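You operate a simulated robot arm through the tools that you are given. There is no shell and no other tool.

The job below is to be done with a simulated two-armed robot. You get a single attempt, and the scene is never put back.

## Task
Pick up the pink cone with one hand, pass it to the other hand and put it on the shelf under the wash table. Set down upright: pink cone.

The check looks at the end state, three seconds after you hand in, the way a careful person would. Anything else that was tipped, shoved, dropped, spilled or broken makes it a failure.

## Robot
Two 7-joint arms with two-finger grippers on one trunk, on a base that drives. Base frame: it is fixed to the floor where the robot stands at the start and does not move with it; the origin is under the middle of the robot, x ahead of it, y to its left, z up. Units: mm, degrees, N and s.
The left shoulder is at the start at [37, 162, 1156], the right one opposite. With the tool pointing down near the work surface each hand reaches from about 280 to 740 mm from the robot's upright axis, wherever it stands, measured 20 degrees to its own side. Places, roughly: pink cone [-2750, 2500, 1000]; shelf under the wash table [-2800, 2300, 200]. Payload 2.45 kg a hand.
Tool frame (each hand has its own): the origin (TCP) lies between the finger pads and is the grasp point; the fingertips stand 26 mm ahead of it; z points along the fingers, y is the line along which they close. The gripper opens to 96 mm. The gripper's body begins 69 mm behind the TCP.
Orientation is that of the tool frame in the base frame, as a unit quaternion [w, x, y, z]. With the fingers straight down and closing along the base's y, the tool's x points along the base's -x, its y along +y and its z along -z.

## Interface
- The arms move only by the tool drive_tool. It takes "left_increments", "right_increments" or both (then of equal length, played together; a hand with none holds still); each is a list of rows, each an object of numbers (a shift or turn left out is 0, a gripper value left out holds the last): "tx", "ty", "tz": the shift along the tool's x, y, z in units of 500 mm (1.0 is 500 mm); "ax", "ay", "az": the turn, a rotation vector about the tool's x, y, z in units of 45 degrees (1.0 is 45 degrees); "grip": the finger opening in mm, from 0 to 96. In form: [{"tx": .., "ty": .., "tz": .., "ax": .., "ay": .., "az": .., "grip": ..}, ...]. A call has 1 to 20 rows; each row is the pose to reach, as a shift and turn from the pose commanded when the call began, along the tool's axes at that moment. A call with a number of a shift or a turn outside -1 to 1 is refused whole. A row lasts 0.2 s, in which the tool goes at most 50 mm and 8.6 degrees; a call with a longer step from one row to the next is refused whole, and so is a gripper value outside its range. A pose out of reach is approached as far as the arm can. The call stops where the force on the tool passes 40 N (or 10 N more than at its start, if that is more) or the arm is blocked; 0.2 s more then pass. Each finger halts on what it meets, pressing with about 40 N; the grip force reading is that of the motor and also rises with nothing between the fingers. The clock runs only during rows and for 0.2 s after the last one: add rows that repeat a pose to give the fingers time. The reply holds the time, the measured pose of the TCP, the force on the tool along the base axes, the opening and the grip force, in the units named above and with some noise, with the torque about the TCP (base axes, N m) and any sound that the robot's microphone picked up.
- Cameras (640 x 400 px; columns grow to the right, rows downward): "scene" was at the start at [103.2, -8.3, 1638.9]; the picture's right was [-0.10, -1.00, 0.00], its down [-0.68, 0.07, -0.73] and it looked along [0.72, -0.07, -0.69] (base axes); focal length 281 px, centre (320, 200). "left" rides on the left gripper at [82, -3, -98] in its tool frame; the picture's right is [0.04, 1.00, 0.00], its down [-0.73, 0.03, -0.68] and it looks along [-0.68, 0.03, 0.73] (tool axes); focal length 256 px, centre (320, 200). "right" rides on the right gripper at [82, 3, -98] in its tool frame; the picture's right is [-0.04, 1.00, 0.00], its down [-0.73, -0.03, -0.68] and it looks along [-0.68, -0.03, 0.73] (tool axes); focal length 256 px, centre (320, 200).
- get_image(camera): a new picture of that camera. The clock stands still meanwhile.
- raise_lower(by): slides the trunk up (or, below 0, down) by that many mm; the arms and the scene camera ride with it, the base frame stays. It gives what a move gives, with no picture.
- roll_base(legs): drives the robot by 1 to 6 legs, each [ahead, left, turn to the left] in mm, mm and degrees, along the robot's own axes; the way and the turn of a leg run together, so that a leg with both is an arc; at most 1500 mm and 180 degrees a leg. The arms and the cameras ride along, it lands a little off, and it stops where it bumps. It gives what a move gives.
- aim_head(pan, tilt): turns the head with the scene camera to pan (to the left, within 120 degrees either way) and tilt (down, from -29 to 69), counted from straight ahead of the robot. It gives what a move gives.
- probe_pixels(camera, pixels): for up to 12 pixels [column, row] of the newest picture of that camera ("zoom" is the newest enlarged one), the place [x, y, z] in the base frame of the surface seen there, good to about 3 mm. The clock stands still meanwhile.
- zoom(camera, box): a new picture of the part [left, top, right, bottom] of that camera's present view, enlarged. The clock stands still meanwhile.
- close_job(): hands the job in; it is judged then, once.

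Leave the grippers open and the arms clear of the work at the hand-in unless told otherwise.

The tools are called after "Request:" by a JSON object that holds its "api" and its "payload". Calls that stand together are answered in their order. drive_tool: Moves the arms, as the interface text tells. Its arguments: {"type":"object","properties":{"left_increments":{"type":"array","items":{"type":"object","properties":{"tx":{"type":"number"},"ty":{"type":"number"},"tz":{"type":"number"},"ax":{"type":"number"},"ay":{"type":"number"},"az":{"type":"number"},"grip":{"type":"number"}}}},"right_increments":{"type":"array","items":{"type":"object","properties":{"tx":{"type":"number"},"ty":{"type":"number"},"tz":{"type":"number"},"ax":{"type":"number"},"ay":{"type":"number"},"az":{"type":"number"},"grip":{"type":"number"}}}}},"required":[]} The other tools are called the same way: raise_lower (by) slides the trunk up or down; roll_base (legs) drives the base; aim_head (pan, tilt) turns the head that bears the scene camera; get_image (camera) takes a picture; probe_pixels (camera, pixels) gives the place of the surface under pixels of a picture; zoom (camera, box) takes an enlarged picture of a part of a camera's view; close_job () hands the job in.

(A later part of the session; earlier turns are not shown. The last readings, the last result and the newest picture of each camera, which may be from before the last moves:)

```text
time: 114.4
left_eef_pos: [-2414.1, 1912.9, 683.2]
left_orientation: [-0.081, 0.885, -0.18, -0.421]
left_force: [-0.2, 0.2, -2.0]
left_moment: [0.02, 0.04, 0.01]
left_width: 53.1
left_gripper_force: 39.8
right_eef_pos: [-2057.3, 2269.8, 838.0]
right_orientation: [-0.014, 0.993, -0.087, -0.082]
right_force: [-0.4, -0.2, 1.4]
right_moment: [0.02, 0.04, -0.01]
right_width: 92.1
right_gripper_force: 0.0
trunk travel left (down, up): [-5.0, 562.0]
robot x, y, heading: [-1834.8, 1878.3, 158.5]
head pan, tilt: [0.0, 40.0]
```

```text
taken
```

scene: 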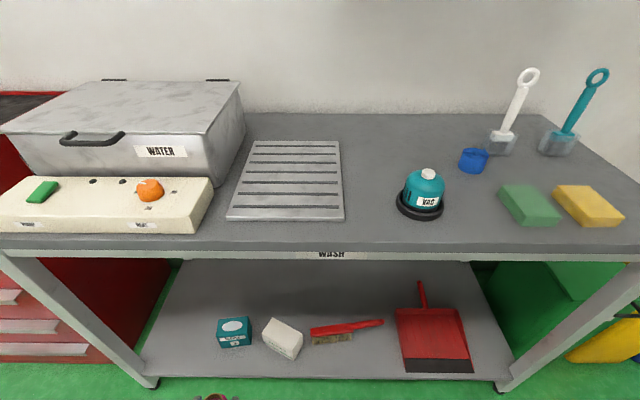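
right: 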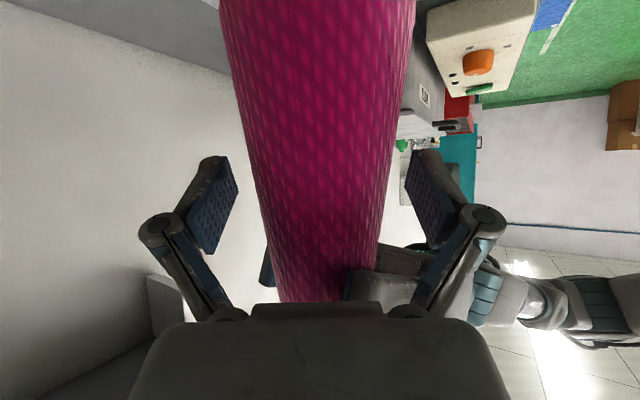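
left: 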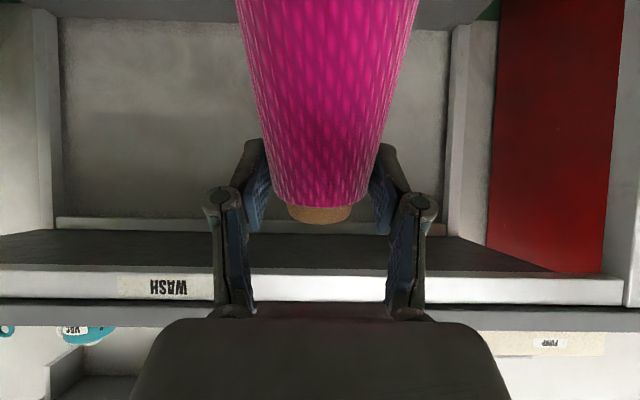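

The left hand dropped 470 mm instead of 320, and its pitch went from 20° to 39°, though the cone is still firmly held. I need to see what the left arm did.

Request:
{"api": "aim_head", "payload": {"pan": 25, "tilt": 65}}

Request:
{"api": "get_image", "payload": {"camera": "scene"}}

```text
time: 115.3
left_eef_pos: [-2414.2, 1914.0, 682.2]
left_orientation: [-0.08, 0.886, -0.178, -0.421]
left_force: [0.2, 0.4, -2.4]
left_moment: [-0.01, 0.05, 0.0]
left_width: 52.6
left_gripper_force: 39.6
right_eef_pos: [-2057.2, 2271.0, 838.7]
right_orientation: [-0.013, 0.993, -0.087, -0.081]
right_force: [0.3, -0.2, -0.1]
right_moment: [0.01, -0.02, -0.01]
right_width: 92.1
right_gripper_force: 0.1
trunk travel left (down, up): [-5.0, 562.0]
robot x, y, heading: [-1835.3, 1874.5, 158.3]
head pan, tilt: [25.0, 65.0]
```

```text
taken
```

scene: 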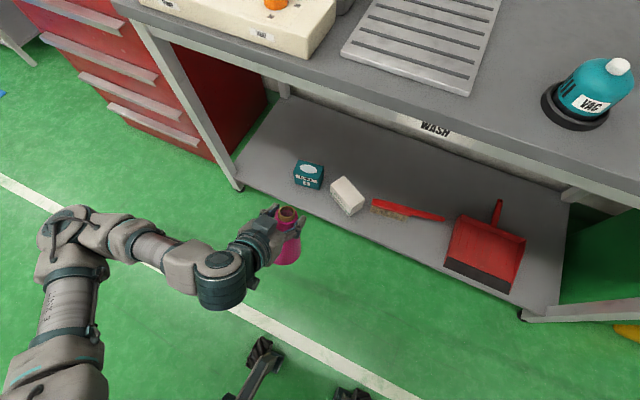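

The arm looks sound, just lower and more pitched. I'll send a null row to check that it holds its pose.

Request:
{"api": "drive_tool", "payload": {"left_increments": [{"tx": 0}]}}

Request:
{"api": "zoom", "payload": {"camera": "scene", "box": [220, 180, 340, 290]}}

Request:
{"api": "probe_pixels", "payload": {"camera": "zoom", "pixels": [[355, 108], [355, 140], [345, 125], [375, 125], [360, 240], [385, 300], [345, 290], [360, 180]]}}

```text
time: 115.7
left_eef_pos: [-2415.8, 1914.5, 682.9]
left_orientation: [-0.08, 0.886, -0.178, -0.42]
left_force: [-0.2, 0.2, -3.4]
left_moment: [0.03, 0.05, 0.0]
left_width: 52.6
left_gripper_force: 40.0
right_eef_pos: [-2058.3, 2269.2, 837.4]
right_orientation: [-0.014, 0.993, -0.087, -0.081]
right_force: [0.4, -0.4, -0.4]
right_moment: [-0.03, 0.02, -0.02]
right_width: 92.1
right_gripper_force: 0.0
trunk travel left (down, up): [-5.0, 562.0]
robot x, y, heading: [-1836.2, 1877.8, 158.2]
head pan, tilt: [25.0, 65.0]
```

```text
3.64 times, centred on (280, 235) of scene
```

zoom: 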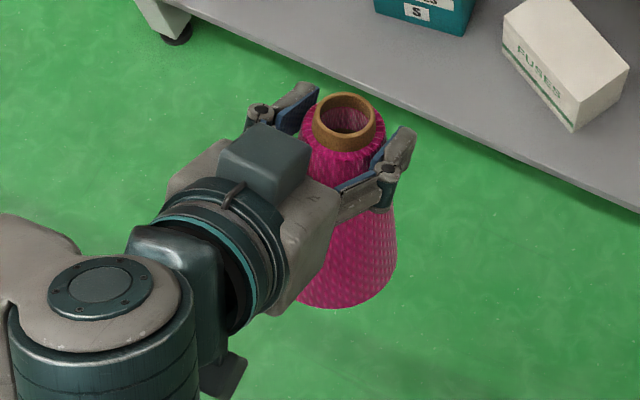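

```text
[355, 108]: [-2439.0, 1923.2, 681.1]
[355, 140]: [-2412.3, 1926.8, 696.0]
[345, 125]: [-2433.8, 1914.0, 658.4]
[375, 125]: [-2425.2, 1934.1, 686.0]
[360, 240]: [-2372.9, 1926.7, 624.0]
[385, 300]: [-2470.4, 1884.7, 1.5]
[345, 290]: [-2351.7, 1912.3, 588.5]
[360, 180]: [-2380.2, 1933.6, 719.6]
```

The pose is held. The cone leans forward about 19° with the hand. While here, I'll map the free left end of the shelf: its corner, the leg and the teal box.

Request:
{"api": "probe_pixels", "payload": {"camera": "scene", "pixels": [[240, 178], [262, 182], [300, 198], [295, 185], [295, 168], [322, 170], [308, 162], [270, 150], [285, 120], [230, 185], [270, 170], [345, 195]]}}

Request:
{"api": "zoom", "payload": {"camera": "scene", "box": [200, 80, 420, 240]}}

```text
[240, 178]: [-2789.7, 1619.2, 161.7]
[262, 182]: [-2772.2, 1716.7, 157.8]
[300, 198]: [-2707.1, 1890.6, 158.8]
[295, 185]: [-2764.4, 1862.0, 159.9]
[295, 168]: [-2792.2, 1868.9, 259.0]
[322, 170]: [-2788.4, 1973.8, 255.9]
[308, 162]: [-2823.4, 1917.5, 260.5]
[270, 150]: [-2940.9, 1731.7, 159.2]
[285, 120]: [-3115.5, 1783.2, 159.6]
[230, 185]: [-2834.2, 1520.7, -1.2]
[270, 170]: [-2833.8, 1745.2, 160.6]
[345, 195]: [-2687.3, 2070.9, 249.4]
```

```text
2.50 times, centred on (310, 160) of scene
```

zoom: 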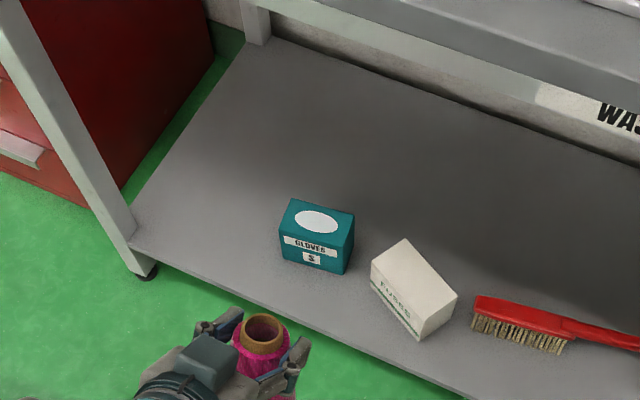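

The free patch is about t=445–660 on the left end, in front of nothing and beside the glove box (t≈665–780). I'll aim for t≈550, about 120 mm in from the front edge. First I'll bring the hand's pitch back by 19° so the cone is upright.

Request:
{"api": "drive_tool", "payload": {"left_increments": [{"ay": -0.03}, {"ay": -0.09}, {"ay": -0.16}, {"ay": -0.23}, {"ay": -0.3}, {"ay": -0.36}, {"ay": -0.4}, {"ay": -0.42}, {"ay": -0.42}]}}

Request:
{"api": "zoom", "payload": {"camera": "scene", "box": [200, 160, 340, 290]}}

```text
time: 117.7
left_eef_pos: [-2428.2, 1928.1, 679.3]
left_orientation: [-0.101, 0.839, -0.175, -0.506]
left_force: [0.3, 0.2, -2.8]
left_moment: [0.01, 0.02, 0.0]
left_width: 52.7
left_gripper_force: 39.9
left hand out of reach, approached as far as the arm can: row 1, 2, 3, 4, 5, 6, 7, 8, 9
right_eef_pos: [-2059.5, 2269.5, 838.2]
right_orientation: [-0.013, 0.993, -0.088, -0.081]
right_force: [-0.4, 0.7, -0.6]
right_moment: [-0.02, 0.0, -0.01]
right_width: 91.9
right_gripper_force: 0.0
trunk travel left (down, up): [-5.0, 562.0]
robot x, y, heading: [-1834.3, 1877.8, 158.2]
head pan, tilt: [25.0, 65.0]
```

```text
3.08 times, centred on (270, 225) of scene
```

zoom: 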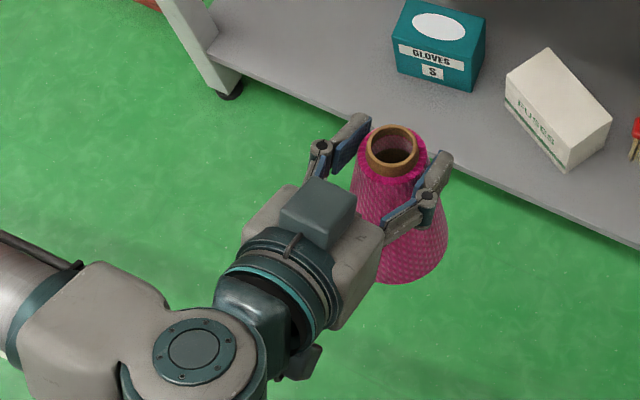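

The arm stops at 28° pitch there — a wrist limit in this arm posture. I'll probe the elbow and forearm to understand the posture.

Request:
{"api": "get_image", "payload": {"camera": "scene"}}

Request:
{"api": "probe_pixels", "payload": {"camera": "scene", "pixels": [[80, 215], [60, 250], [90, 270], [60, 330], [60, 380], [130, 235], [170, 255], [215, 270], [235, 260], [30, 390], [225, 300], [250, 250]]}}

```text
taken
```

scene: 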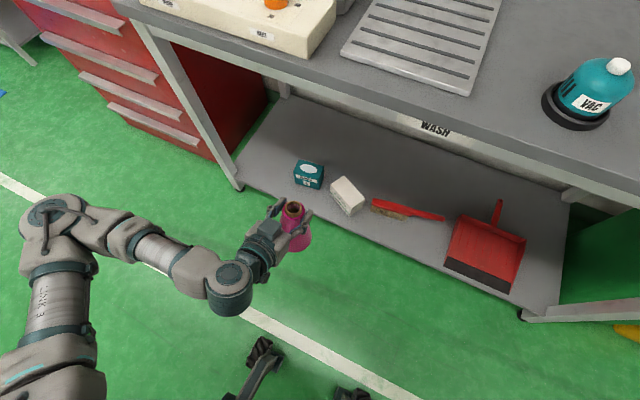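

```text
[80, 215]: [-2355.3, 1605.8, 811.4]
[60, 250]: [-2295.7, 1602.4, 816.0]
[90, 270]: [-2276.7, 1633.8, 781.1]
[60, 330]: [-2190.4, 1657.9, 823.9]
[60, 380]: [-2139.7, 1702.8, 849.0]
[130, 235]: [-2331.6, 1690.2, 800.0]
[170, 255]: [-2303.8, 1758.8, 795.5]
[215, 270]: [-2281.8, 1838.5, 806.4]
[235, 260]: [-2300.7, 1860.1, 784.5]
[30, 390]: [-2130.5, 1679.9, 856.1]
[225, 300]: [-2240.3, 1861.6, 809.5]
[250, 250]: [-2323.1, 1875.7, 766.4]
```

The elbow sticks out to the left at (350, 433, 790), with the forearm running sideways to the wrist. I'll lower the hand 100 mm slowly and see how the arm adapts.

Request:
{"api": "drive_tool", "payload": {"left_increments": [{"tx": 0.0088, "tz": 0.0047}, {"tx": 0.0265, "tz": 0.0141}, {"tx": 0.0442, "tz": 0.0235}, {"tx": 0.0619, "tz": 0.0328}, {"tx": 0.0796, "tz": 0.0422}, {"tx": 0.0973, "tz": 0.0516}, {"tx": 0.115, "tz": 0.061}, {"tx": 0.1327, "tz": 0.0704}, {"tx": 0.1504, "tz": 0.0797}, {"tx": 0.168, "tz": 0.0891}, {"tx": 0.1769, "tz": 0.0938}, {"tx": 0.1769, "tz": 0.0938}]}}

Request:
{"api": "get_image", "payload": {"camera": "scene"}}

```text
time: 120.3
left_eef_pos: [-2420.4, 1963.1, 611.1]
left_orientation: [-0.099, 0.84, -0.175, -0.504]
left_force: [-0.6, 0.5, -2.3]
left_moment: [0.03, 0.0, 0.01]
left_width: 52.7
left_gripper_force: 40.0
left hand out of reach, approached as far as the arm can: row 2, 3, 4, 5, 6, 7, 8, 9, 10, 11, 12
right_eef_pos: [-2057.7, 2270.9, 838.3]
right_orientation: [-0.014, 0.993, -0.087, -0.082]
right_force: [0.0, 0.8, 0.6]
right_moment: [0.01, 0.02, 0.02]
right_width: 91.9
right_gripper_force: 0.0
trunk travel left (down, up): [-5.0, 562.0]
robot x, y, heading: [-1836.7, 1880.4, 158.3]
head pan, tilt: [25.0, 65.0]
```

```text
taken
```

scene: 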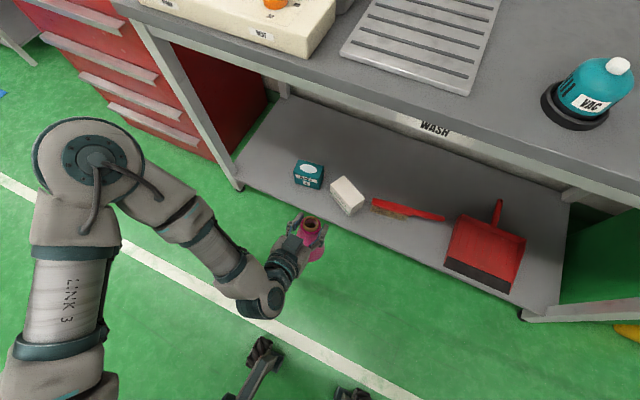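

In this posture the elbow rises and the flat hand can't go low. A steeper hand (about 50° down) may suit this arm better at shelf height. I'll test: pitch the hand down 22° in place, with the cone held.

Request:
{"api": "drive_tool", "payload": {"left_increments": [{"ay": 0.05}, {"ay": 0.13}, {"ay": 0.22}, {"ay": 0.31}, {"ay": 0.4}, {"ay": 0.46}, {"ay": 0.49}]}}

Request:
{"api": "get_image", "payload": {"camera": "scene"}}

```text
time: 121.9
left_eef_pos: [-2417.4, 1962.2, 611.8]
left_orientation: [-0.066, 0.92, -0.191, -0.337]
left_force: [-0.5, -0.6, -2.0]
left_moment: [0.04, 0.1, -0.03]
left_width: 52.5
left_gripper_force: 39.5
right_eef_pos: [-2058.4, 2270.3, 838.3]
right_orientation: [-0.013, 0.993, -0.087, -0.081]
right_force: [0.6, -0.3, -1.0]
right_moment: [0.0, 0.0, 0.01]
right_width: 91.9
right_gripper_force: 0.1
trunk travel left (down, up): [-5.0, 562.0]
robot x, y, heading: [-1835.6, 1877.7, 158.1]
head pan, tilt: [25.0, 65.0]
```

```text
taken
```

scene: 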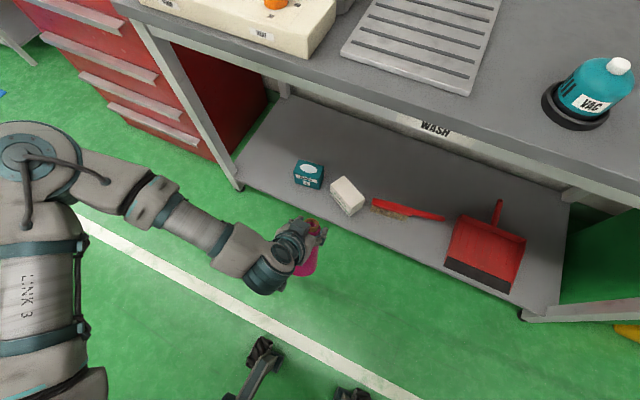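

Pitch 50° works without any limit warning. I'll lower 300 mm from there to see whether the shelf height is reachable that way (the cone's lowest edge stays about 170 mm off the floor).

Request:
{"api": "drive_tool", "payload": {"left_increments": [{"tx": 0.01, "tz": 0.0119}, {"tx": 0.03, "tz": 0.0356}, {"tx": 0.055, "tz": 0.0653}, {"tx": 0.08, "tz": 0.095}, {"tx": 0.105, "tz": 0.1247}, {"tx": 0.13, "tz": 0.1544}, {"tx": 0.155, "tz": 0.1841}, {"tx": 0.18, "tz": 0.2138}, {"tx": 0.205, "tz": 0.2434}, {"tx": 0.23, "tz": 0.2731}, {"tx": 0.255, "tz": 0.3028}, {"tx": 0.28, "tz": 0.3325}, {"tx": 0.305, "tz": 0.3622}, {"tx": 0.33, "tz": 0.3919}, {"tx": 0.355, "tz": 0.4216}, {"tx": 0.375, "tz": 0.4453}, {"tx": 0.387, "tz": 0.4596}, {"tx": 0.387, "tz": 0.4596}]}}

Request:
{"api": "get_image", "payload": {"camera": "scene"}}

Request:
{"api": "get_image", "payload": {"camera": "left"}}

```text
time: 125.7
left_eef_pos: [-2421.5, 1982.3, 322.5]
left_orientation: [-0.057, 0.923, -0.188, -0.331]
left_force: [0.3, 0.5, -2.7]
left_moment: [0.05, 0.08, -0.01]
left_width: 52.5
left_gripper_force: 40.2
left hand out of reach, approached as far as the arm can: row 14, 15, 16, 17, 18
right_eef_pos: [-2057.4, 2271.6, 838.5]
right_orientation: [-0.013, 0.993, -0.087, -0.082]
right_force: [-0.9, 0.6, 0.6]
right_moment: [0.01, 0.0, 0.01]
right_width: 91.9
right_gripper_force: 0.2
trunk travel left (down, up): [-5.0, 562.0]
robot x, y, heading: [-1837.3, 1874.2, 158.1]
head pan, tilt: [25.0, 65.0]
```

```text
taken
```

scene: 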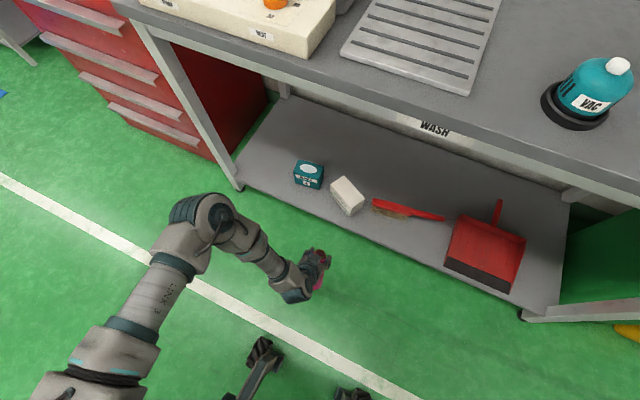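

```text
taken
```

left: 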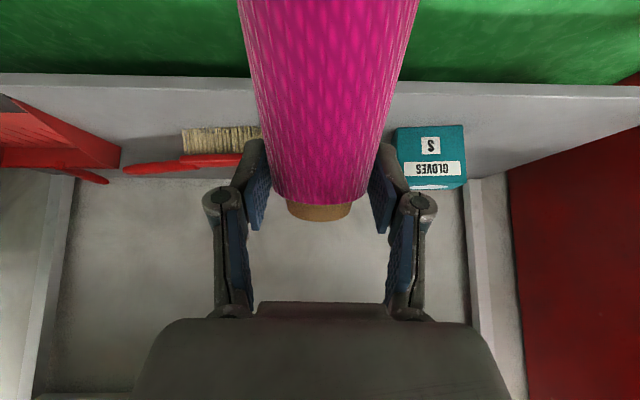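

It reached z≈322 with 50° pitch. From this posture I'll try to bring the hand back up to 20° pitch so that the cone stands upright.

Request:
{"api": "drive_tool", "payload": {"left_increments": [{"ay": -0.05}, {"ay": -0.13}, {"ay": -0.22}, {"ay": -0.31}, {"ay": -0.4}, {"ay": -0.49}, {"ay": -0.58}, {"ay": -0.64}, {"ay": -0.667}, {"ay": -0.667}]}}

Request:
{"api": "get_image", "payload": {"camera": "scene"}}

```text
time: 127.9
left_eef_pos: [-2393.3, 2092.7, 400.6]
left_orientation: [-0.077, 0.823, -0.149, -0.543]
left_force: [0.8, 0.5, -2.7]
left_moment: [-0.01, -0.01, -0.03]
left_width: 52.5
left_gripper_force: 40.4
left hand out of reach, approached as far as the arm can: row 1, 2, 3, 4, 5, 6, 7, 8, 9, 10
right_eef_pos: [-2058.4, 2270.4, 838.3]
right_orientation: [-0.013, 0.993, -0.088, -0.081]
right_force: [-0.4, 0.4, 0.2]
right_moment: [-0.02, 0.02, 0.02]
right_width: 91.9
right_gripper_force: 0.1
trunk travel left (down, up): [-5.0, 562.0]
robot x, y, heading: [-1837.2, 1879.6, 158.1]
head pan, tilt: [25.0, 65.0]
```

```text
taken
```

scene: 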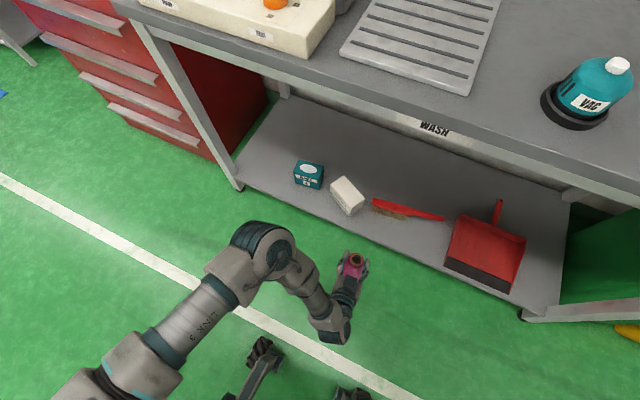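

It got to 23.5° pitch but shifted to (595, 10, 400): the wrist limit again. A more stretched arm should need less wrist bend, so I'll try further ahead, left and lower: +75 ahead, +60 left, -60 down.

Request:
{"api": "drive_tool", "payload": {"left_increments": [{"tx": 0.0026, "ty": 0.0054, "tz": 0.0096}, {"tx": 0.0077, "ty": 0.0163, "tz": 0.0288}, {"tx": 0.0134, "ty": 0.0282, "tz": 0.05}, {"tx": 0.0191, "ty": 0.0402, "tz": 0.071}, {"tx": 0.0248, "ty": 0.0521, "tz": 0.0922}, {"tx": 0.0304, "ty": 0.0641, "tz": 0.1133}, {"tx": 0.0361, "ty": 0.076, "tz": 0.1344}, {"tx": 0.0418, "ty": 0.088, "tz": 0.1555}, {"tx": 0.047, "ty": 0.099, "tz": 0.175}, {"tx": 0.0516, "ty": 0.1086, "tz": 0.192}, {"tx": 0.0516, "ty": 0.1086, "tz": 0.192}]}}

Request:
{"api": "get_image", "payload": {"camera": "scene"}}

```text
time: 130.3
left_eef_pos: [-2474.4, 2105.5, 372.9]
left_orientation: [-0.06, 0.831, -0.141, -0.534]
left_force: [-0.1, 0.1, -2.3]
left_moment: [-0.03, 0.0, 0.01]
left_width: 52.5
left_gripper_force: 40.4
left hand out of reach, approached as far as the arm can: row 2, 3, 4, 5, 6, 7, 8, 9, 10, 11
right_eef_pos: [-2058.2, 2270.9, 836.9]
right_orientation: [-0.014, 0.993, -0.088, -0.081]
right_force: [0.1, 0.4, -0.4]
right_moment: [0.0, -0.04, 0.01]
right_width: 92.0
right_gripper_force: 0.0
trunk travel left (down, up): [-5.0, 562.0]
robot x, y, heading: [-1835.4, 1879.3, 158.1]
head pan, tilt: [25.0, 65.0]
```

```text
taken
```

scene: 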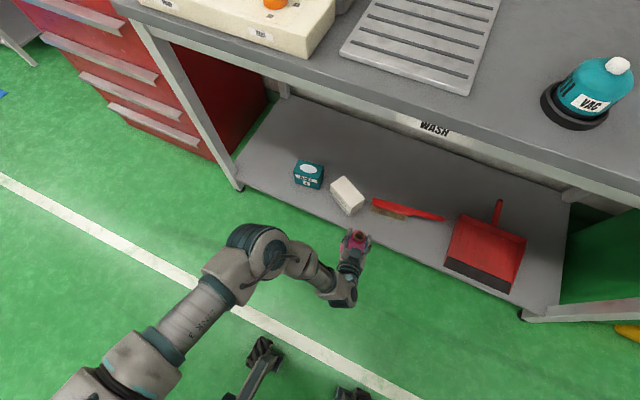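

Better: (676, 27, 373) at 25° pitch. I'll try 80 mm lower with 5° less pitch, letting the hand keep its lateral place.

Request:
{"api": "drive_tool", "payload": {"left_increments": [{"tx": 0.0073, "tz": 0.0034, "ay": -0.01}, {"tx": 0.0219, "tz": 0.0101, "ay": -0.02}, {"tx": 0.0365, "tz": 0.0168, "ay": -0.035}, {"tx": 0.051, "tz": 0.0236, "ay": -0.05}, {"tx": 0.0656, "tz": 0.0303, "ay": -0.065}, {"tx": 0.0802, "tz": 0.037, "ay": -0.08}, {"tx": 0.0948, "tz": 0.0438, "ay": -0.09}, {"tx": 0.1094, "tz": 0.0505, "ay": -0.1}, {"tx": 0.124, "tz": 0.0573, "ay": -0.11}, {"tx": 0.1385, "tz": 0.064, "ay": -0.11}, {"tx": 0.1458, "tz": 0.0674, "ay": -0.11}, {"tx": 0.1458, "tz": 0.0674, "ay": -0.11}]}}

Request:
{"api": "get_image", "payload": {"camera": "scene"}}

```text
time: 132.9
left_eef_pos: [-2474.5, 2151.0, 338.5]
left_orientation: [-0.055, 0.816, -0.131, -0.56]
left_force: [-0.3, 0.3, -3.5]
left_moment: [0.01, 0.01, -0.01]
left_width: 52.4
left_gripper_force: 40.0
left hand out of reach, approached as far as the arm can: row 1, 2, 3, 4, 5, 6, 7, 8, 9, 10, 11, 12
right_eef_pos: [-2058.2, 2271.7, 838.1]
right_orientation: [-0.014, 0.993, -0.088, -0.081]
right_force: [0.4, 0.4, -1.1]
right_moment: [-0.01, -0.04, 0.02]
right_width: 91.9
right_gripper_force: 0.0
trunk travel left (down, up): [-5.0, 562.0]
robot x, y, heading: [-1837.2, 1879.4, 158.4]
head pan, tilt: [25.0, 65.0]
```

```text
taken
```

scene: 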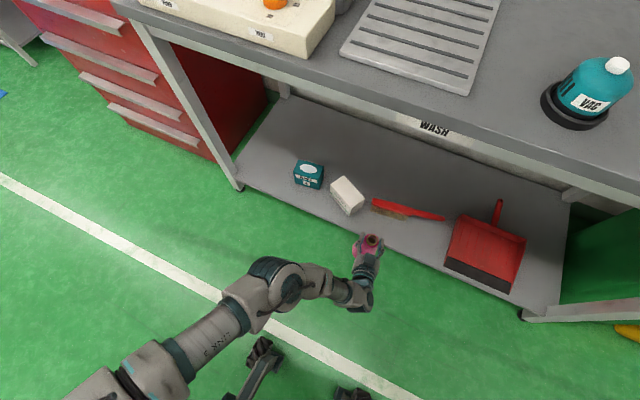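

Now (694, -15, 338) at 21.5° pitch – nearly the needed pose, just 3° of roll off. I'll go 43 mm lower, 30 mm to the right, and correct roll and pitch.

Request:
{"api": "drive_tool", "payload": {"left_increments": [{"tx": 0.006, "ty": -0.005, "tz": 0.002, "az": -0.01, "ay": -0.003}, {"tx": 0.018, "ty": -0.0145, "tz": 0.0056, "az": -0.02, "ay": -0.006}, {"tx": 0.03, "ty": -0.024, "tz": 0.0093, "az": -0.03, "ay": -0.01}, {"tx": 0.042, "ty": -0.034, "tz": 0.013, "az": -0.04, "ay": -0.013}, {"tx": 0.054, "ty": -0.0435, "tz": 0.0167, "az": -0.05, "ay": -0.017}, {"tx": 0.066, "ty": -0.053, "tz": 0.0205, "az": -0.06, "ay": -0.02}, {"tx": 0.075, "ty": -0.06, "tz": 0.0233, "az": -0.069, "ay": -0.023}, {"tx": 0.08, "ty": -0.0644, "tz": 0.0248, "az": -0.069, "ay": -0.023}, {"tx": 0.08, "ty": -0.0644, "tz": 0.0248, "az": -0.069, "ay": -0.023}]}}

Request:
{"api": "get_image", "payload": {"camera": "scene"}}

```text
time: 134.9
left_eef_pos: [-2461.1, 2183.3, 309.6]
left_orientation: [-0.067, 0.818, -0.106, -0.562]
left_force: [-0.5, -0.3, -3.9]
left_moment: [0.04, 0.02, 0.01]
left_width: 52.1
left_gripper_force: 39.8
left hand out of reach, approached as far as the arm can: row 4, 5, 6, 7, 8, 9
right_eef_pos: [-2057.1, 2270.3, 836.8]
right_orientation: [-0.014, 0.993, -0.088, -0.082]
right_force: [0.5, -0.4, 0.3]
right_moment: [0.0, 0.02, -0.04]
right_width: 91.9
right_gripper_force: 0.1
trunk travel left (down, up): [-5.0, 562.0]
robot x, y, heading: [-1838.4, 1879.6, 158.4]
head pan, tilt: [25.0, 65.0]
```

```text
taken
```

scene: 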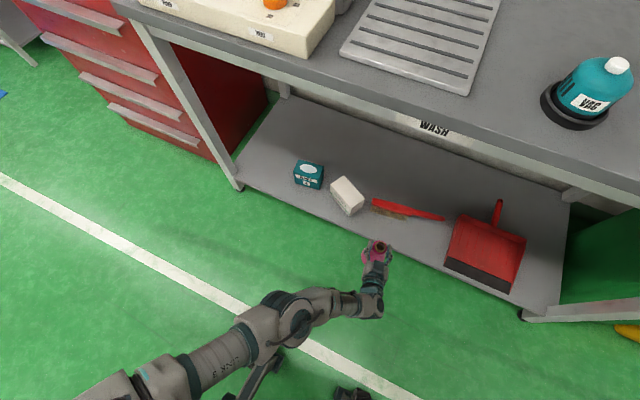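

Pose now: (692, -51, 310), cone upright within about 1°, base ≈172 – only about 12 mm above shelf level. I'd like more reach margin, so I'll test a spot 50 mm further right, 10 mm ahead and 15 mm lower.

Request:
{"api": "drive_tool", "payload": {"left_increments": [{"tx": 0.005, "ty": -0.02, "tz": 0.004}, {"tx": 0.01, "ty": -0.04, "tz": 0.008}, {"tx": 0.014, "ty": -0.06, "tz": 0.013}, {"tx": 0.018, "ty": -0.08, "tz": 0.018}, {"tx": 0.022, "ty": -0.095, "tz": 0.024}, {"tx": 0.024, "ty": -0.1, "tz": 0.028}, {"tx": 0.024, "ty": -0.1, "tz": 0.028}]}}

Request:
{"api": "get_image", "payload": {"camera": "scene"}}

```text
time: 136.5
left_eef_pos: [-2451.0, 2203.7, 315.1]
left_orientation: [-0.072, 0.815, -0.109, -0.565]
left_force: [-0.6, -0.3, -3.2]
left_moment: [0.01, -0.02, 0.01]
left_width: 52.5
left_gripper_force: 40.1
left hand out of reach, approached as far as the arm can: row 1, 2, 3, 4, 5, 6, 7
right_eef_pos: [-2058.5, 2271.6, 838.2]
right_orientation: [-0.013, 0.993, -0.087, -0.081]
right_force: [-0.6, -0.2, 0.1]
right_moment: [-0.03, -0.02, 0.01]
right_width: 91.9
right_gripper_force: 0.0
trunk travel left (down, up): [-5.0, 562.0]
robot x, y, heading: [-1836.6, 1877.6, 158.2]
head pan, tilt: [25.0, 65.0]
```

```text
taken
```

scene: 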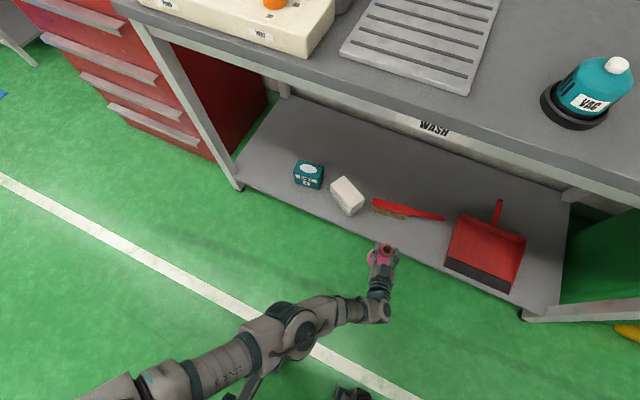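

That is at full stretch. I'll come back 45 mm and go 20 mm lower to find a comfortable spot.

Request:
{"api": "drive_tool", "payload": {"left_increments": [{"tx": 0.01, "ty": 0.0015, "tz": -0.01}, {"tx": 0.02, "ty": 0.003, "tz": -0.02}, {"tx": 0.032, "ty": 0.005, "tz": -0.032}, {"tx": 0.045, "ty": 0.007, "tz": -0.045}, {"tx": 0.058, "ty": 0.009, "tz": -0.058}, {"tx": 0.0688, "ty": 0.0104, "tz": -0.0696}, {"tx": 0.0688, "ty": 0.0104, "tz": -0.0696}]}}

```text
time: 138.1
left_eef_pos: [-2408.8, 2189.9, 308.4]
left_orientation: [-0.07, 0.817, -0.108, -0.562]
left_force: [0.2, 0.0, -3.0]
left_moment: [0.0, -0.05, 0.05]
left_width: 52.1
left_gripper_force: 40.2
left hand out of reach, approached as far as the arm can: row 3, 4, 5, 6, 7
right_eef_pos: [-2056.8, 2270.6, 837.6]
right_orientation: [-0.014, 0.993, -0.088, -0.081]
right_force: [0.1, 0.2, 0.3]
right_moment: [0.02, -0.02, -0.04]
right_width: 92.1
right_gripper_force: 0.1
trunk travel left (down, up): [-5.0, 562.0]
robot x, y, heading: [-1837.6, 1880.3, 158.4]
head pan, tilt: [25.0, 65.0]
```

z=308 now at (646, -76). Further right seems to allow lower, so I'll try another 50 mm right, 40 mm back, 20 mm down.

Request:
{"api": "drive_tool", "payload": {"left_increments": [{"tx": 0.01, "ty": -0.012, "tz": -0.01}, {"tx": 0.02, "ty": -0.025, "tz": -0.02}, {"tx": 0.03, "ty": -0.04, "tz": -0.03}, {"tx": 0.04, "ty": -0.055, "tz": -0.042}, {"tx": 0.052, "ty": -0.07, "tz": -0.055}, {"tx": 0.06, "ty": -0.08, "tz": -0.063}, {"tx": 0.0648, "ty": -0.0876, "tz": -0.068}, {"tx": 0.0648, "ty": -0.0876, "tz": -0.068}]}}

Request:
{"api": "get_image", "payload": {"camera": "scene"}}

```text
time: 139.9
left_eef_pos: [-2367.7, 2194.5, 310.0]
left_orientation: [-0.072, 0.815, -0.109, -0.565]
left_force: [1.2, -0.3, -2.6]
left_moment: [-0.01, 0.0, -0.01]
left_width: 52.2
left_gripper_force: 40.1
left hand out of reach, approached as far as the arm can: row 1, 2, 3, 4, 5, 6, 7, 8
right_eef_pos: [-2058.2, 2270.9, 838.0]
right_orientation: [-0.013, 0.993, -0.088, -0.08]
right_force: [-0.2, -0.5, 0.3]
right_moment: [-0.03, 0.0, -0.04]
right_width: 92.0
right_gripper_force: 0.0
trunk travel left (down, up): [-5.0, 562.0]
robot x, y, heading: [-1830.4, 1879.1, 158.2]
head pan, tilt: [25.0, 65.0]
```

```text
taken
```

scene: 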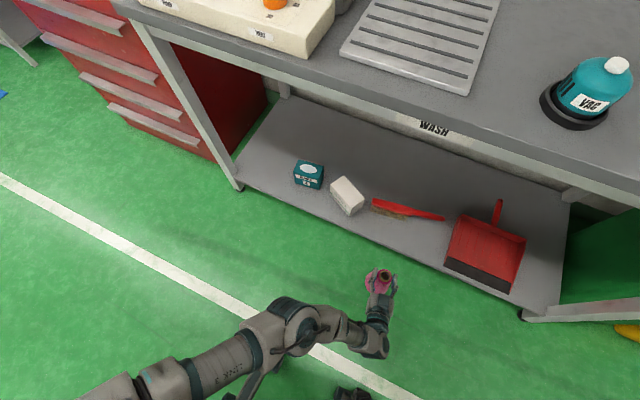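

z stays near 309 with the hand pointing straight ahead. A hand pointing forward-right suits this arm better, so I'll turn it 35° to the right in place and test.

Request:
{"api": "drive_tool", "payload": {"left_increments": [{"ax": 0.04, "az": 0.015}, {"ax": 0.12, "ay": -0.001, "az": 0.045}, {"ax": 0.21, "ay": -0.001, "az": 0.079}, {"ax": 0.3, "ay": -0.002, "az": 0.113}, {"ax": 0.39, "ay": -0.002, "az": 0.147}, {"ax": 0.48, "ay": -0.003, "az": 0.181}, {"ax": 0.57, "ay": -0.003, "az": 0.214}, {"ax": 0.65, "ay": -0.004, "az": 0.244}, {"ax": 0.705, "ay": -0.004, "az": 0.265}, {"ax": 0.7285, "ay": -0.0045, "az": 0.274}, {"ax": 0.7285, "ay": -0.0045, "az": 0.274}]}}

Request:
{"api": "get_image", "payload": {"camera": "scene"}}

```text
time: 142.3
left_eef_pos: [-2344.8, 2273.8, 421.2]
left_orientation: [-0.176, 0.785, -0.319, -0.501]
left_force: [-0.5, 0.2, -2.3]
left_moment: [-0.02, 0.0, 0.03]
left_width: 52.1
left_gripper_force: 40.2
left hand out of reach, approached as far as the arm can: row 1, 2, 3, 4, 5, 6, 7, 8, 9, 10, 11
right_eef_pos: [-2057.9, 2270.0, 837.9]
right_orientation: [-0.013, 0.993, -0.086, -0.082]
right_force: [-0.2, 0.1, 0.0]
right_moment: [0.02, 0.0, 0.01]
right_width: 92.0
right_gripper_force: 0.1
trunk travel left (down, up): [-5.0, 562.0]
robot x, y, heading: [-1833.8, 1874.5, 158.2]
head pan, tilt: [25.0, 65.0]
```

```text
taken
```

scene: 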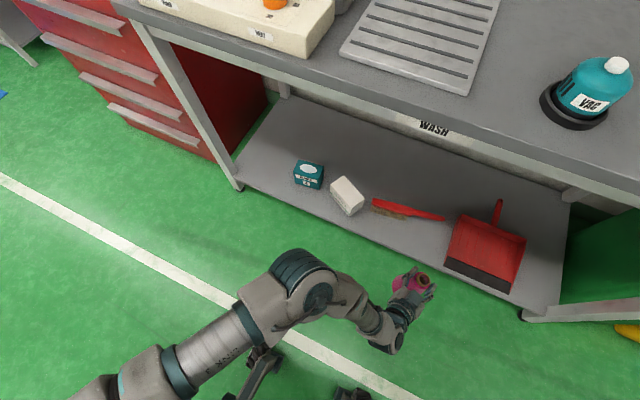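

Pointing right made it worse (z rose to 421), so the limit works the other way. I'll turn the hand 45° to the left instead.

Request:
{"api": "drive_tool", "payload": {"left_increments": [{"ax": -0.05, "ay": 0.002, "az": -0.024}, {"ax": -0.14, "ay": 0.007, "az": -0.068}, {"ax": -0.23, "ay": 0.011, "az": -0.112}, {"ax": -0.32, "ay": 0.015, "az": -0.155}, {"ax": -0.41, "ay": 0.02, "az": -0.199}, {"ax": -0.5, "ay": 0.024, "az": -0.243}, {"ax": -0.59, "ay": 0.028, "az": -0.286}, {"ax": -0.68, "ay": 0.033, "az": -0.33}, {"ax": -0.77, "ay": 0.037, "az": -0.374}, {"ax": -0.85, "ay": 0.041, "az": -0.412}, {"ax": -0.8988, "ay": 0.0433, "az": -0.436}, {"ax": -0.8988, "ay": 0.0433, "az": -0.436}]}}

Request:
{"api": "get_image", "payload": {"camera": "scene"}}

```text
time: 144.9
left_eef_pos: [-2349.7, 2227.6, 436.8]
left_orientation: [0.029, 0.848, 0.006, -0.53]
left_force: [-0.3, 0.7, -3.4]
left_moment: [0.01, -0.02, -0.02]
left_width: 52.2
left_gripper_force: 40.1
left hand out of reach, approached as far as the arm can: row 7, 8, 9, 10, 11, 12
right_eef_pos: [-2058.2, 2271.5, 838.8]
right_orientation: [-0.013, 0.993, -0.087, -0.081]
right_force: [-0.3, 0.8, -0.7]
right_moment: [-0.01, -0.01, -0.03]
right_width: 92.2
right_gripper_force: 0.0
trunk travel left (down, up): [-5.0, 562.0]
robot x, y, heading: [-1836.3, 1881.5, 158.3]
head pan, tilt: [25.0, 65.0]
```

```text
taken
```

scene: 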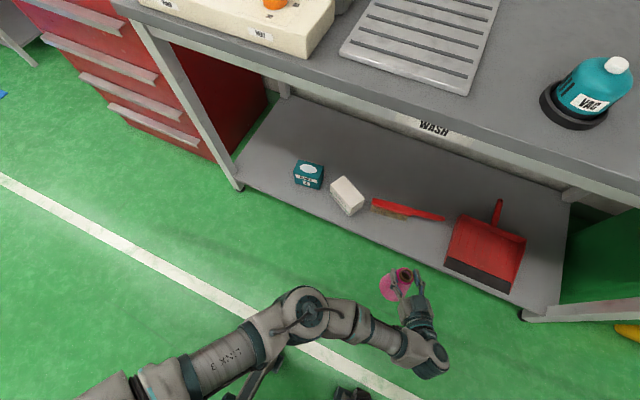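

The arm's wrist evidently can't tilt the hand up much beyond the forearm's direction. Stretching the arm out in one plane should solve it, but I need room ahead. The lane to my left is free, so I'll turn the base 90° left in place (sweep radius ≈ 680 mm; table edge is 758 mm away).

Request:
{"api": "roll_base", "payload": {"legs": [[0, 0, 90]]}}

Request:
{"api": "aim_head", "payload": {"pan": 0, "tilt": 45}}

Request:
{"api": "get_image", "payload": {"camera": "scene"}}

```text
time: 149.0
left_eef_pos: [-2212.0, 1385.3, 435.8]
left_orientation: [0.386, 0.611, 0.587, -0.365]
left_force: [-0.3, -0.4, -1.7]
left_moment: [0.0, 0.01, -0.02]
left_width: 52.2
left_gripper_force: 39.9
right_eef_pos: [-2239.3, 1678.0, 838.0]
right_orientation: [0.046, 0.781, 0.619, -0.067]
right_force: [0.5, -0.2, -0.6]
right_moment: [-0.02, 0.02, 0.01]
right_width: 92.0
right_gripper_force: 0.1
trunk travel left (down, up): [-5.0, 562.0]
robot x, y, heading: [-1836.2, 1879.5, -115.1]
head pan, tilt: [25.0, 65.0]
```

```text
time: 149.9
left_eef_pos: [-2210.6, 1386.9, 440.4]
left_orientation: [0.384, 0.611, 0.587, -0.368]
left_force: [0.1, 0.4, -2.7]
left_moment: [-0.01, 0.01, 0.01]
left_width: 52.3
left_gripper_force: 39.7
right_eef_pos: [-2236.2, 1682.0, 840.5]
right_orientation: [0.047, 0.78, 0.62, -0.071]
right_force: [0.8, 0.1, 0.5]
right_moment: [-0.03, 0.03, -0.02]
right_width: 92.1
right_gripper_force: 0.0
trunk travel left (down, up): [-5.0, 562.0]
robot x, y, heading: [-1837.7, 1877.9, -114.9]
head pan, tilt: [0.0, 45.0]
```

```text
taken
```

scene: 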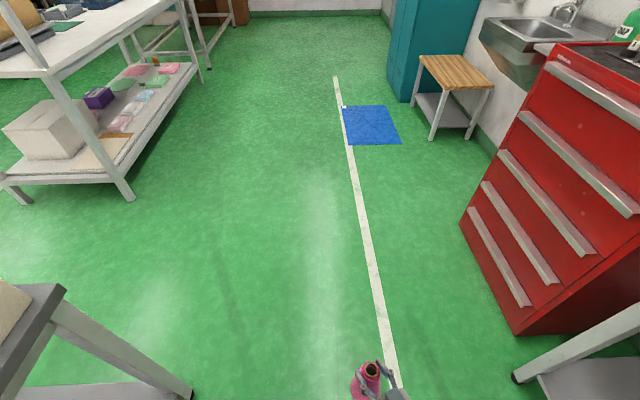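

Facing down the lane now, heading -115°. I'll drive ahead 850 mm into the open area so the arm can stretch freely on all sides.

Request:
{"api": "roll_base", "payload": {"legs": [[850, 0, 0]]}}

Request:
{"api": "get_image", "payload": {"camera": "scene"}}

```text
time: 154.4
left_eef_pos: [-2569.5, 623.4, 439.1]
left_orientation: [0.384, 0.611, 0.587, -0.368]
left_force: [-0.7, 0.7, -2.5]
left_moment: [-0.01, 0.03, -0.02]
left_width: 52.2
left_gripper_force: 40.0
right_eef_pos: [-2593.3, 918.2, 839.7]
right_orientation: [0.046, 0.781, 0.619, -0.071]
right_force: [-0.8, 0.1, 0.5]
right_moment: [0.01, -0.05, -0.02]
right_width: 92.0
right_gripper_force: 0.1
trunk travel left (down, up): [-5.0, 562.0]
robot x, y, heading: [-2195.4, 1115.9, -115.4]
head pan, tilt: [0.0, 45.0]
```

```text
taken
```

scene: 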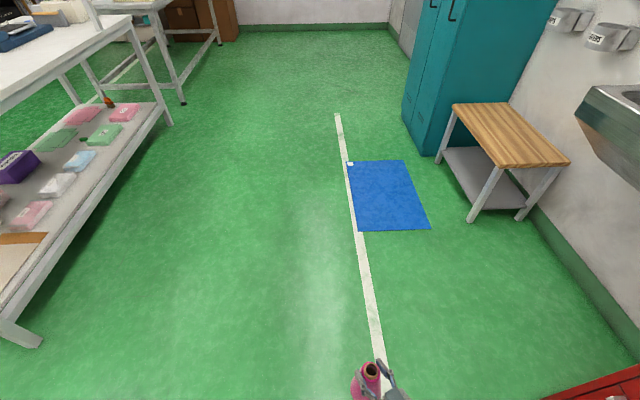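

Open space all round. Now I'll raise the hand and bring it in front of the left shoulder, turning it to point straight ahead: +50 ahead, +230 left, +210 up.

Request:
{"api": "drive_tool", "payload": {"left_increments": [{"tx": -0.0098, "ty": 0.0079, "tz": 0.0015, "ax": 0.01, "ay": -0.0004, "az": 0.0048}, {"tx": -0.0293, "ty": 0.0237, "tz": 0.0045, "ax": 0.03, "ay": -0.0012, "az": 0.0145}, {"tx": -0.0585, "ty": 0.0473, "tz": 0.009, "ax": 0.06, "ay": -0.0025, "az": 0.029}, {"tx": -0.0926, "ty": 0.0749, "tz": 0.0143, "ax": 0.095, "ay": -0.0039, "az": 0.046}, {"tx": -0.1268, "ty": 0.1025, "tz": 0.0196, "ax": 0.13, "ay": -0.0054, "az": 0.0629}, {"tx": -0.1609, "ty": 0.1301, "tz": 0.0249, "ax": 0.165, "ay": -0.0068, "az": 0.0799}, {"tx": -0.195, "ty": 0.1577, "tz": 0.0302, "ax": 0.2, "ay": -0.0083, "az": 0.0968}, {"tx": -0.2292, "ty": 0.1853, "tz": 0.0354, "ax": 0.235, "ay": -0.0097, "az": 0.1137}, {"tx": -0.2633, "ty": 0.2129, "tz": 0.0407, "ax": 0.27, "ay": -0.0112, "az": 0.1307}, {"tx": -0.2974, "ty": 0.2405, "tz": 0.046, "ax": 0.305, "ay": -0.0126, "az": 0.1476}, {"tx": -0.3316, "ty": 0.2681, "tz": 0.0513, "ax": 0.34, "ay": -0.0141, "az": 0.1646}, {"tx": -0.3657, "ty": 0.2957, "tz": 0.0566, "ax": 0.375, "ay": -0.0155, "az": 0.1815}, {"tx": -0.3998, "ty": 0.3232, "tz": 0.0618, "ax": 0.41, "ay": -0.017, "az": 0.1984}, {"tx": -0.434, "ty": 0.3508, "tz": 0.0671, "ax": 0.445, "ay": -0.0184, "az": 0.2154}, {"tx": -0.4632, "ty": 0.3745, "tz": 0.0716, "ax": 0.475, "ay": -0.0197, "az": 0.2299}, {"tx": -0.4876, "ty": 0.3942, "tz": 0.0754, "ax": 0.5, "ay": -0.0207, "az": 0.242}]}}

Request:
{"api": "get_image", "payload": {"camera": "scene"}}

```text
time: 157.8
left_eef_pos: [-2378.5, 482.9, 655.1]
left_orientation: [0.296, 0.722, 0.44, -0.445]
left_force: [-0.1, -0.6, -3.1]
left_moment: [-0.01, 0.0, 0.01]
left_width: 52.2
left_gripper_force: 40.1
right_eef_pos: [-2588.5, 921.4, 843.9]
right_orientation: [0.046, 0.781, 0.618, -0.075]
right_force: [-0.1, -0.4, -0.3]
right_moment: [-0.04, 0.0, -0.04]
right_width: 92.0
right_gripper_force: 0.1
trunk travel left (down, up): [-5.0, 562.0]
robot x, y, heading: [-2188.9, 1112.2, -115.1]
head pan, tilt: [0.0, 45.0]
```

```text
taken
```

scene: 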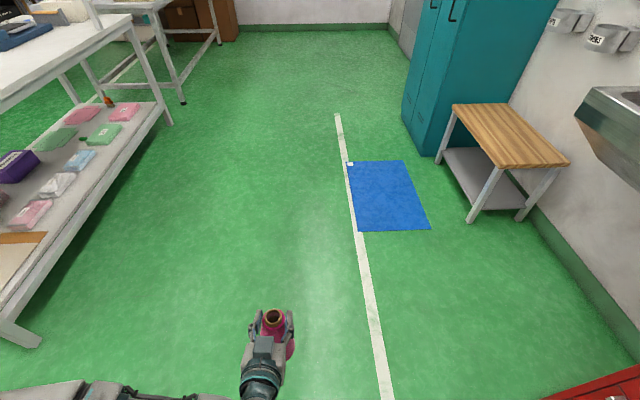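

No limit warnings: (651, 100, 655), pointing straight ahead, 25° pitch. Next I'll stretch the arm: +150 ahead, +60 left, +45 up, with the small pitch and roll corrections.

Request:
{"api": "drive_tool", "payload": {"left_increments": [{"tx": -0.0103, "ty": 0.0064, "tz": 0.0116, "ay": -0.006, "az": -0.002}, {"tx": -0.0308, "ty": 0.0191, "tz": 0.0349, "ay": -0.018, "az": -0.006}, {"tx": -0.0534, "ty": 0.0331, "tz": 0.0605, "ay": -0.031, "az": -0.011}, {"tx": -0.076, "ty": 0.0471, "tz": 0.0861, "ay": -0.044, "az": -0.015}, {"tx": -0.0986, "ty": 0.0612, "tz": 0.1116, "ay": -0.057, "az": -0.02}, {"tx": -0.1212, "ty": 0.0752, "tz": 0.1372, "ay": -0.07, "az": -0.024}, {"tx": -0.1438, "ty": 0.0892, "tz": 0.1628, "ay": -0.083, "az": -0.029}, {"tx": -0.1664, "ty": 0.1032, "tz": 0.1884, "ay": -0.096, "az": -0.033}, {"tx": -0.1869, "ty": 0.1159, "tz": 0.2117, "ay": -0.107, "az": -0.037}, {"tx": -0.2054, "ty": 0.1274, "tz": 0.2326, "ay": -0.118, "az": -0.041}, {"tx": -0.2054, "ty": 0.1274, "tz": 0.2326, "ay": -0.118, "az": -0.041}]}}

Request:
{"api": "aim_head", "payload": {"pan": 25, "tilt": 55}}

Request:
{"api": "get_image", "payload": {"camera": "scene"}}

```text
time: 160.2
left_eef_pos: [-2389.4, 322.1, 700.6]
left_orientation: [0.308, 0.694, 0.437, -0.482]
left_force: [0.0, -0.1, -2.6]
left_moment: [0.02, 0.01, 0.03]
left_width: 52.4
left_gripper_force: 39.5
right_eef_pos: [-2589.5, 920.6, 842.7]
right_orientation: [0.048, 0.781, 0.618, -0.075]
right_force: [0.1, -0.2, 0.0]
right_moment: [0.01, 0.01, -0.03]
right_width: 92.0
right_gripper_force: 0.0
trunk travel left (down, up): [-5.0, 562.0]
robot x, y, heading: [-2195.4, 1112.4, -115.3]
head pan, tilt: [0.0, 45.0]
```

```text
time: 161.1
left_eef_pos: [-2389.8, 323.2, 700.7]
left_orientation: [0.309, 0.693, 0.437, -0.482]
left_force: [0.3, 0.1, -3.0]
left_moment: [0.0, -0.03, -0.02]
left_width: 52.0
left_gripper_force: 39.9
right_eef_pos: [-2590.9, 921.4, 842.8]
right_orientation: [0.046, 0.781, 0.618, -0.075]
right_force: [-0.9, -0.9, -0.1]
right_moment: [0.03, 0.0, -0.04]
right_width: 92.1
right_gripper_force: 0.0
trunk travel left (down, up): [-5.0, 562.0]
robot x, y, heading: [-2193.0, 1114.4, -115.0]
head pan, tilt: [25.0, 55.0]
```

```text
taken
```

scene: 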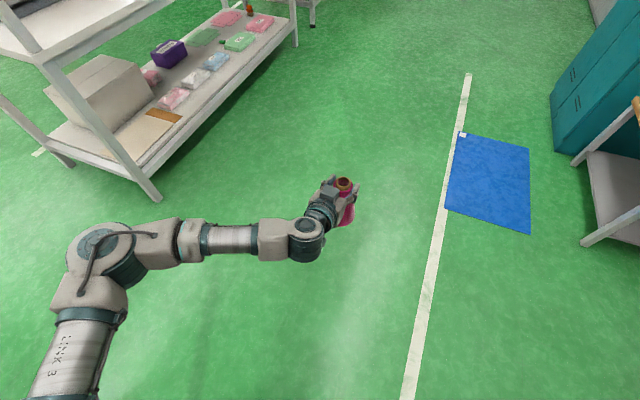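

Stretched to (799, 160, 700) at 20° pitch with no warnings. Now I'll swing the nearly straight arm down along an arc, first to about (810, 160, 500).

Request:
{"api": "drive_tool", "payload": {"left_increments": [{"tx": 0.0, "tz": 0.03}, {"tx": 0.0, "tz": 0.075}, {"tx": 0.0, "tz": 0.117}, {"tx": 0.032, "tz": 0.123}, {"tx": 0.064, "tz": 0.129}, {"tx": 0.096, "tz": 0.134}, {"tx": 0.128, "tz": 0.14}, {"tx": 0.1594, "tz": 0.1458}, {"tx": 0.194, "tz": 0.1479}, {"tx": 0.229, "tz": 0.15}, {"tx": 0.264, "tz": 0.152}, {"tx": 0.298, "tz": 0.154}, {"tx": 0.333, "tz": 0.156}, {"tx": 0.3676, "tz": 0.1582}, {"tx": 0.3676, "tz": 0.1582}]}}

Request:
{"api": "get_image", "payload": {"camera": "scene"}}

```text
time: 164.3
left_eef_pos: [-2425.2, 328.8, 529.0]
left_orientation: [0.316, 0.697, 0.457, -0.453]
left_force: [0.5, 0.6, -3.6]
left_moment: [0.01, 0.0, -0.04]
left_width: 52.0
left_gripper_force: 40.3
left hand out of reach, approached as far as the arm can: row 6, 7, 8, 9, 10, 11, 12, 13, 14, 15
right_eef_pos: [-2589.6, 921.9, 843.5]
right_orientation: [0.047, 0.781, 0.618, -0.074]
right_force: [0.5, 0.8, -0.4]
right_moment: [0.02, -0.01, -0.02]
right_width: 91.9
right_gripper_force: 0.1
trunk travel left (down, up): [-5.0, 562.0]
robot x, y, heading: [-2193.1, 1113.1, -115.2]
head pan, tilt: [25.0, 55.0]
```

```text
taken
```

scene: 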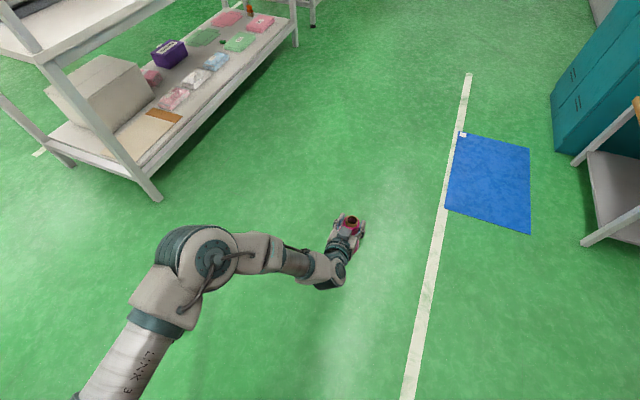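

Slight limits but close: (809, 124, 529) at 23° pitch. I'll continue the arc: 49 mm back, 129 mm lower.

Request:
{"api": "drive_tool", "payload": {"left_increments": [{"tx": 0.02, "ty": -0.002, "tz": 0.0007}, {"tx": 0.055, "ty": -0.006, "tz": 0.002}, {"tx": 0.09, "ty": -0.009, "tz": 0.0033}, {"tx": 0.125, "ty": -0.013, "tz": 0.0046}, {"tx": 0.16, "ty": -0.016, "tz": 0.006}, {"tx": 0.195, "ty": -0.02, "tz": 0.0072}, {"tx": 0.23, "ty": -0.023, "tz": 0.0085}, {"tx": 0.26, "ty": -0.026, "tz": 0.0096}, {"tx": 0.2758, "ty": -0.028, "tz": 0.0102}, {"tx": 0.2758, "ty": -0.028, "tz": 0.0102}]}}

Request:
{"api": "get_image", "payload": {"camera": "scene"}}

```text
time: 166.5
left_eef_pos: [-2450.7, 376.4, 420.5]
left_orientation: [0.322, 0.697, 0.469, -0.437]
left_force: [-0.7, -0.5, -3.0]
left_moment: [0.01, 0.02, -0.04]
left_width: 52.0
left_gripper_force: 40.1
left hand out of reach, approached as far as the arm can: row 2, 3, 4, 5, 6, 7, 8, 9, 10
right_eef_pos: [-2590.2, 921.7, 842.3]
right_orientation: [0.047, 0.781, 0.618, -0.074]
right_force: [0.1, -0.5, 0.3]
right_moment: [0.0, -0.01, 0.0]
right_width: 92.0
right_gripper_force: 0.2
trunk travel left (down, up): [-5.0, 562.0]
robot x, y, heading: [-2194.8, 1111.2, -115.0]
head pan, tilt: [25.0, 55.0]
```

```text
taken
```

scene: 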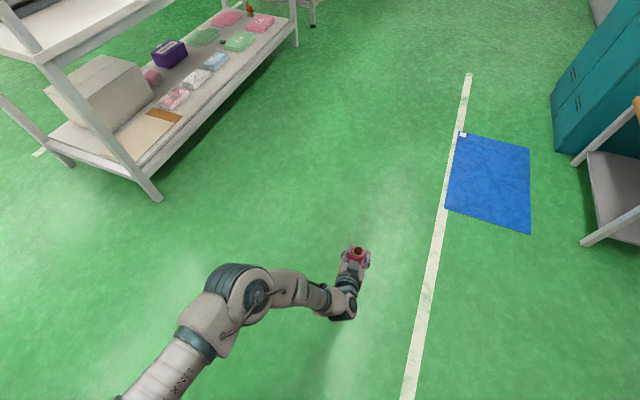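

Posture drifts the same way as before. A slightly steeper hand (30°, cone leaning 10°) would still set down safely, since the cone pivots flat in the pads when its edge touches. I'll test reaching z≈300 at 30° pitch here.

Request:
{"api": "drive_tool", "payload": {"left_increments": [{"tx": 0.02, "ty": -0.006, "tz": -0.004, "ay": 0.02, "az": -0.005}, {"tx": 0.055, "ty": -0.016, "tz": -0.011, "ay": 0.04, "az": -0.01}, {"tx": 0.09, "ty": -0.026, "tz": -0.018, "ay": 0.06, "az": -0.018}, {"tx": 0.125, "ty": -0.036, "tz": -0.025, "ay": 0.08, "az": -0.025}, {"tx": 0.16, "ty": -0.046, "tz": -0.031, "ay": 0.1, "az": -0.032}, {"tx": 0.195, "ty": -0.056, "tz": -0.038, "ay": 0.115, "az": -0.038}, {"tx": 0.23, "ty": -0.066, "tz": -0.045, "ay": 0.127, "az": -0.045}, {"tx": 0.265, "ty": -0.075, "tz": -0.052, "ay": 0.127, "az": -0.045}, {"tx": 0.2886, "ty": -0.082, "tz": -0.056, "ay": 0.127, "az": -0.045}, {"tx": 0.2886, "ty": -0.082, "tz": -0.056, "ay": 0.127, "az": -0.045}]}}

Request:
{"api": "get_image", "payload": {"camera": "scene"}}

```text
time: 168.7
left_eef_pos: [-2476.7, 464.1, 304.1]
left_orientation: [0.289, 0.71, 0.491, -0.415]
left_force: [0.3, -0.6, -3.1]
left_moment: [0.01, 0.0, -0.02]
left_width: 51.8
left_gripper_force: 40.3
left hand out of reach, approached as far as the arm can: row 1, 2, 3, 4, 5, 6, 7, 8, 9, 10
right_eef_pos: [-2589.7, 921.8, 843.6]
right_orientation: [0.047, 0.781, 0.618, -0.074]
right_force: [0.0, -0.1, -0.4]
right_moment: [-0.01, -0.04, -0.04]
right_width: 92.0
right_gripper_force: 0.0
trunk travel left (down, up): [-5.0, 562.0]
robot x, y, heading: [-2189.1, 1114.3, -115.2]
head pan, tilt: [25.0, 55.0]
```

```text
taken
```

scene: 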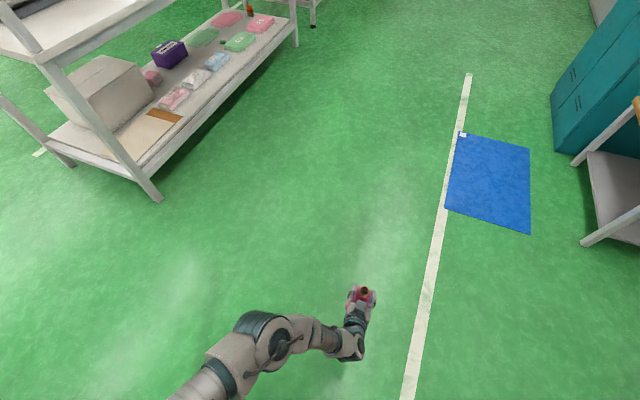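

It reached z=304 at 29.4° pitch, roll-free, at (709, 20). I'll test 14 mm lower with 3° more pitch to be sure of the margin.

Request:
{"api": "drive_tool", "payload": {"left_increments": [{"tx": 0.006, "tz": 0.003, "ay": 0.02}, {"tx": 0.012, "tz": 0.007, "ay": 0.04}, {"tx": 0.018, "tz": 0.01, "ay": 0.055}, {"tx": 0.024, "tz": 0.0137, "ay": 0.067}, {"tx": 0.024, "tz": 0.0137, "ay": 0.067}]}}

```text
time: 169.9
left_eef_pos: [-2477.6, 463.8, 291.3]
left_orientation: [0.272, 0.721, 0.492, -0.405]
left_force: [0.7, 0.4, -2.5]
left_moment: [0.0, 0.01, 0.04]
left_width: 51.8
left_gripper_force: 40.2
right_eef_pos: [-2590.7, 921.1, 842.4]
right_orientation: [0.047, 0.782, 0.617, -0.075]
right_force: [0.0, -0.9, 0.4]
right_moment: [-0.02, 0.0, -0.01]
right_width: 91.8
right_gripper_force: 0.0
trunk travel left (down, up): [-5.0, 562.0]
robot x, y, heading: [-2194.1, 1113.9, -115.1]
head pan, tilt: [25.0, 55.0]
```

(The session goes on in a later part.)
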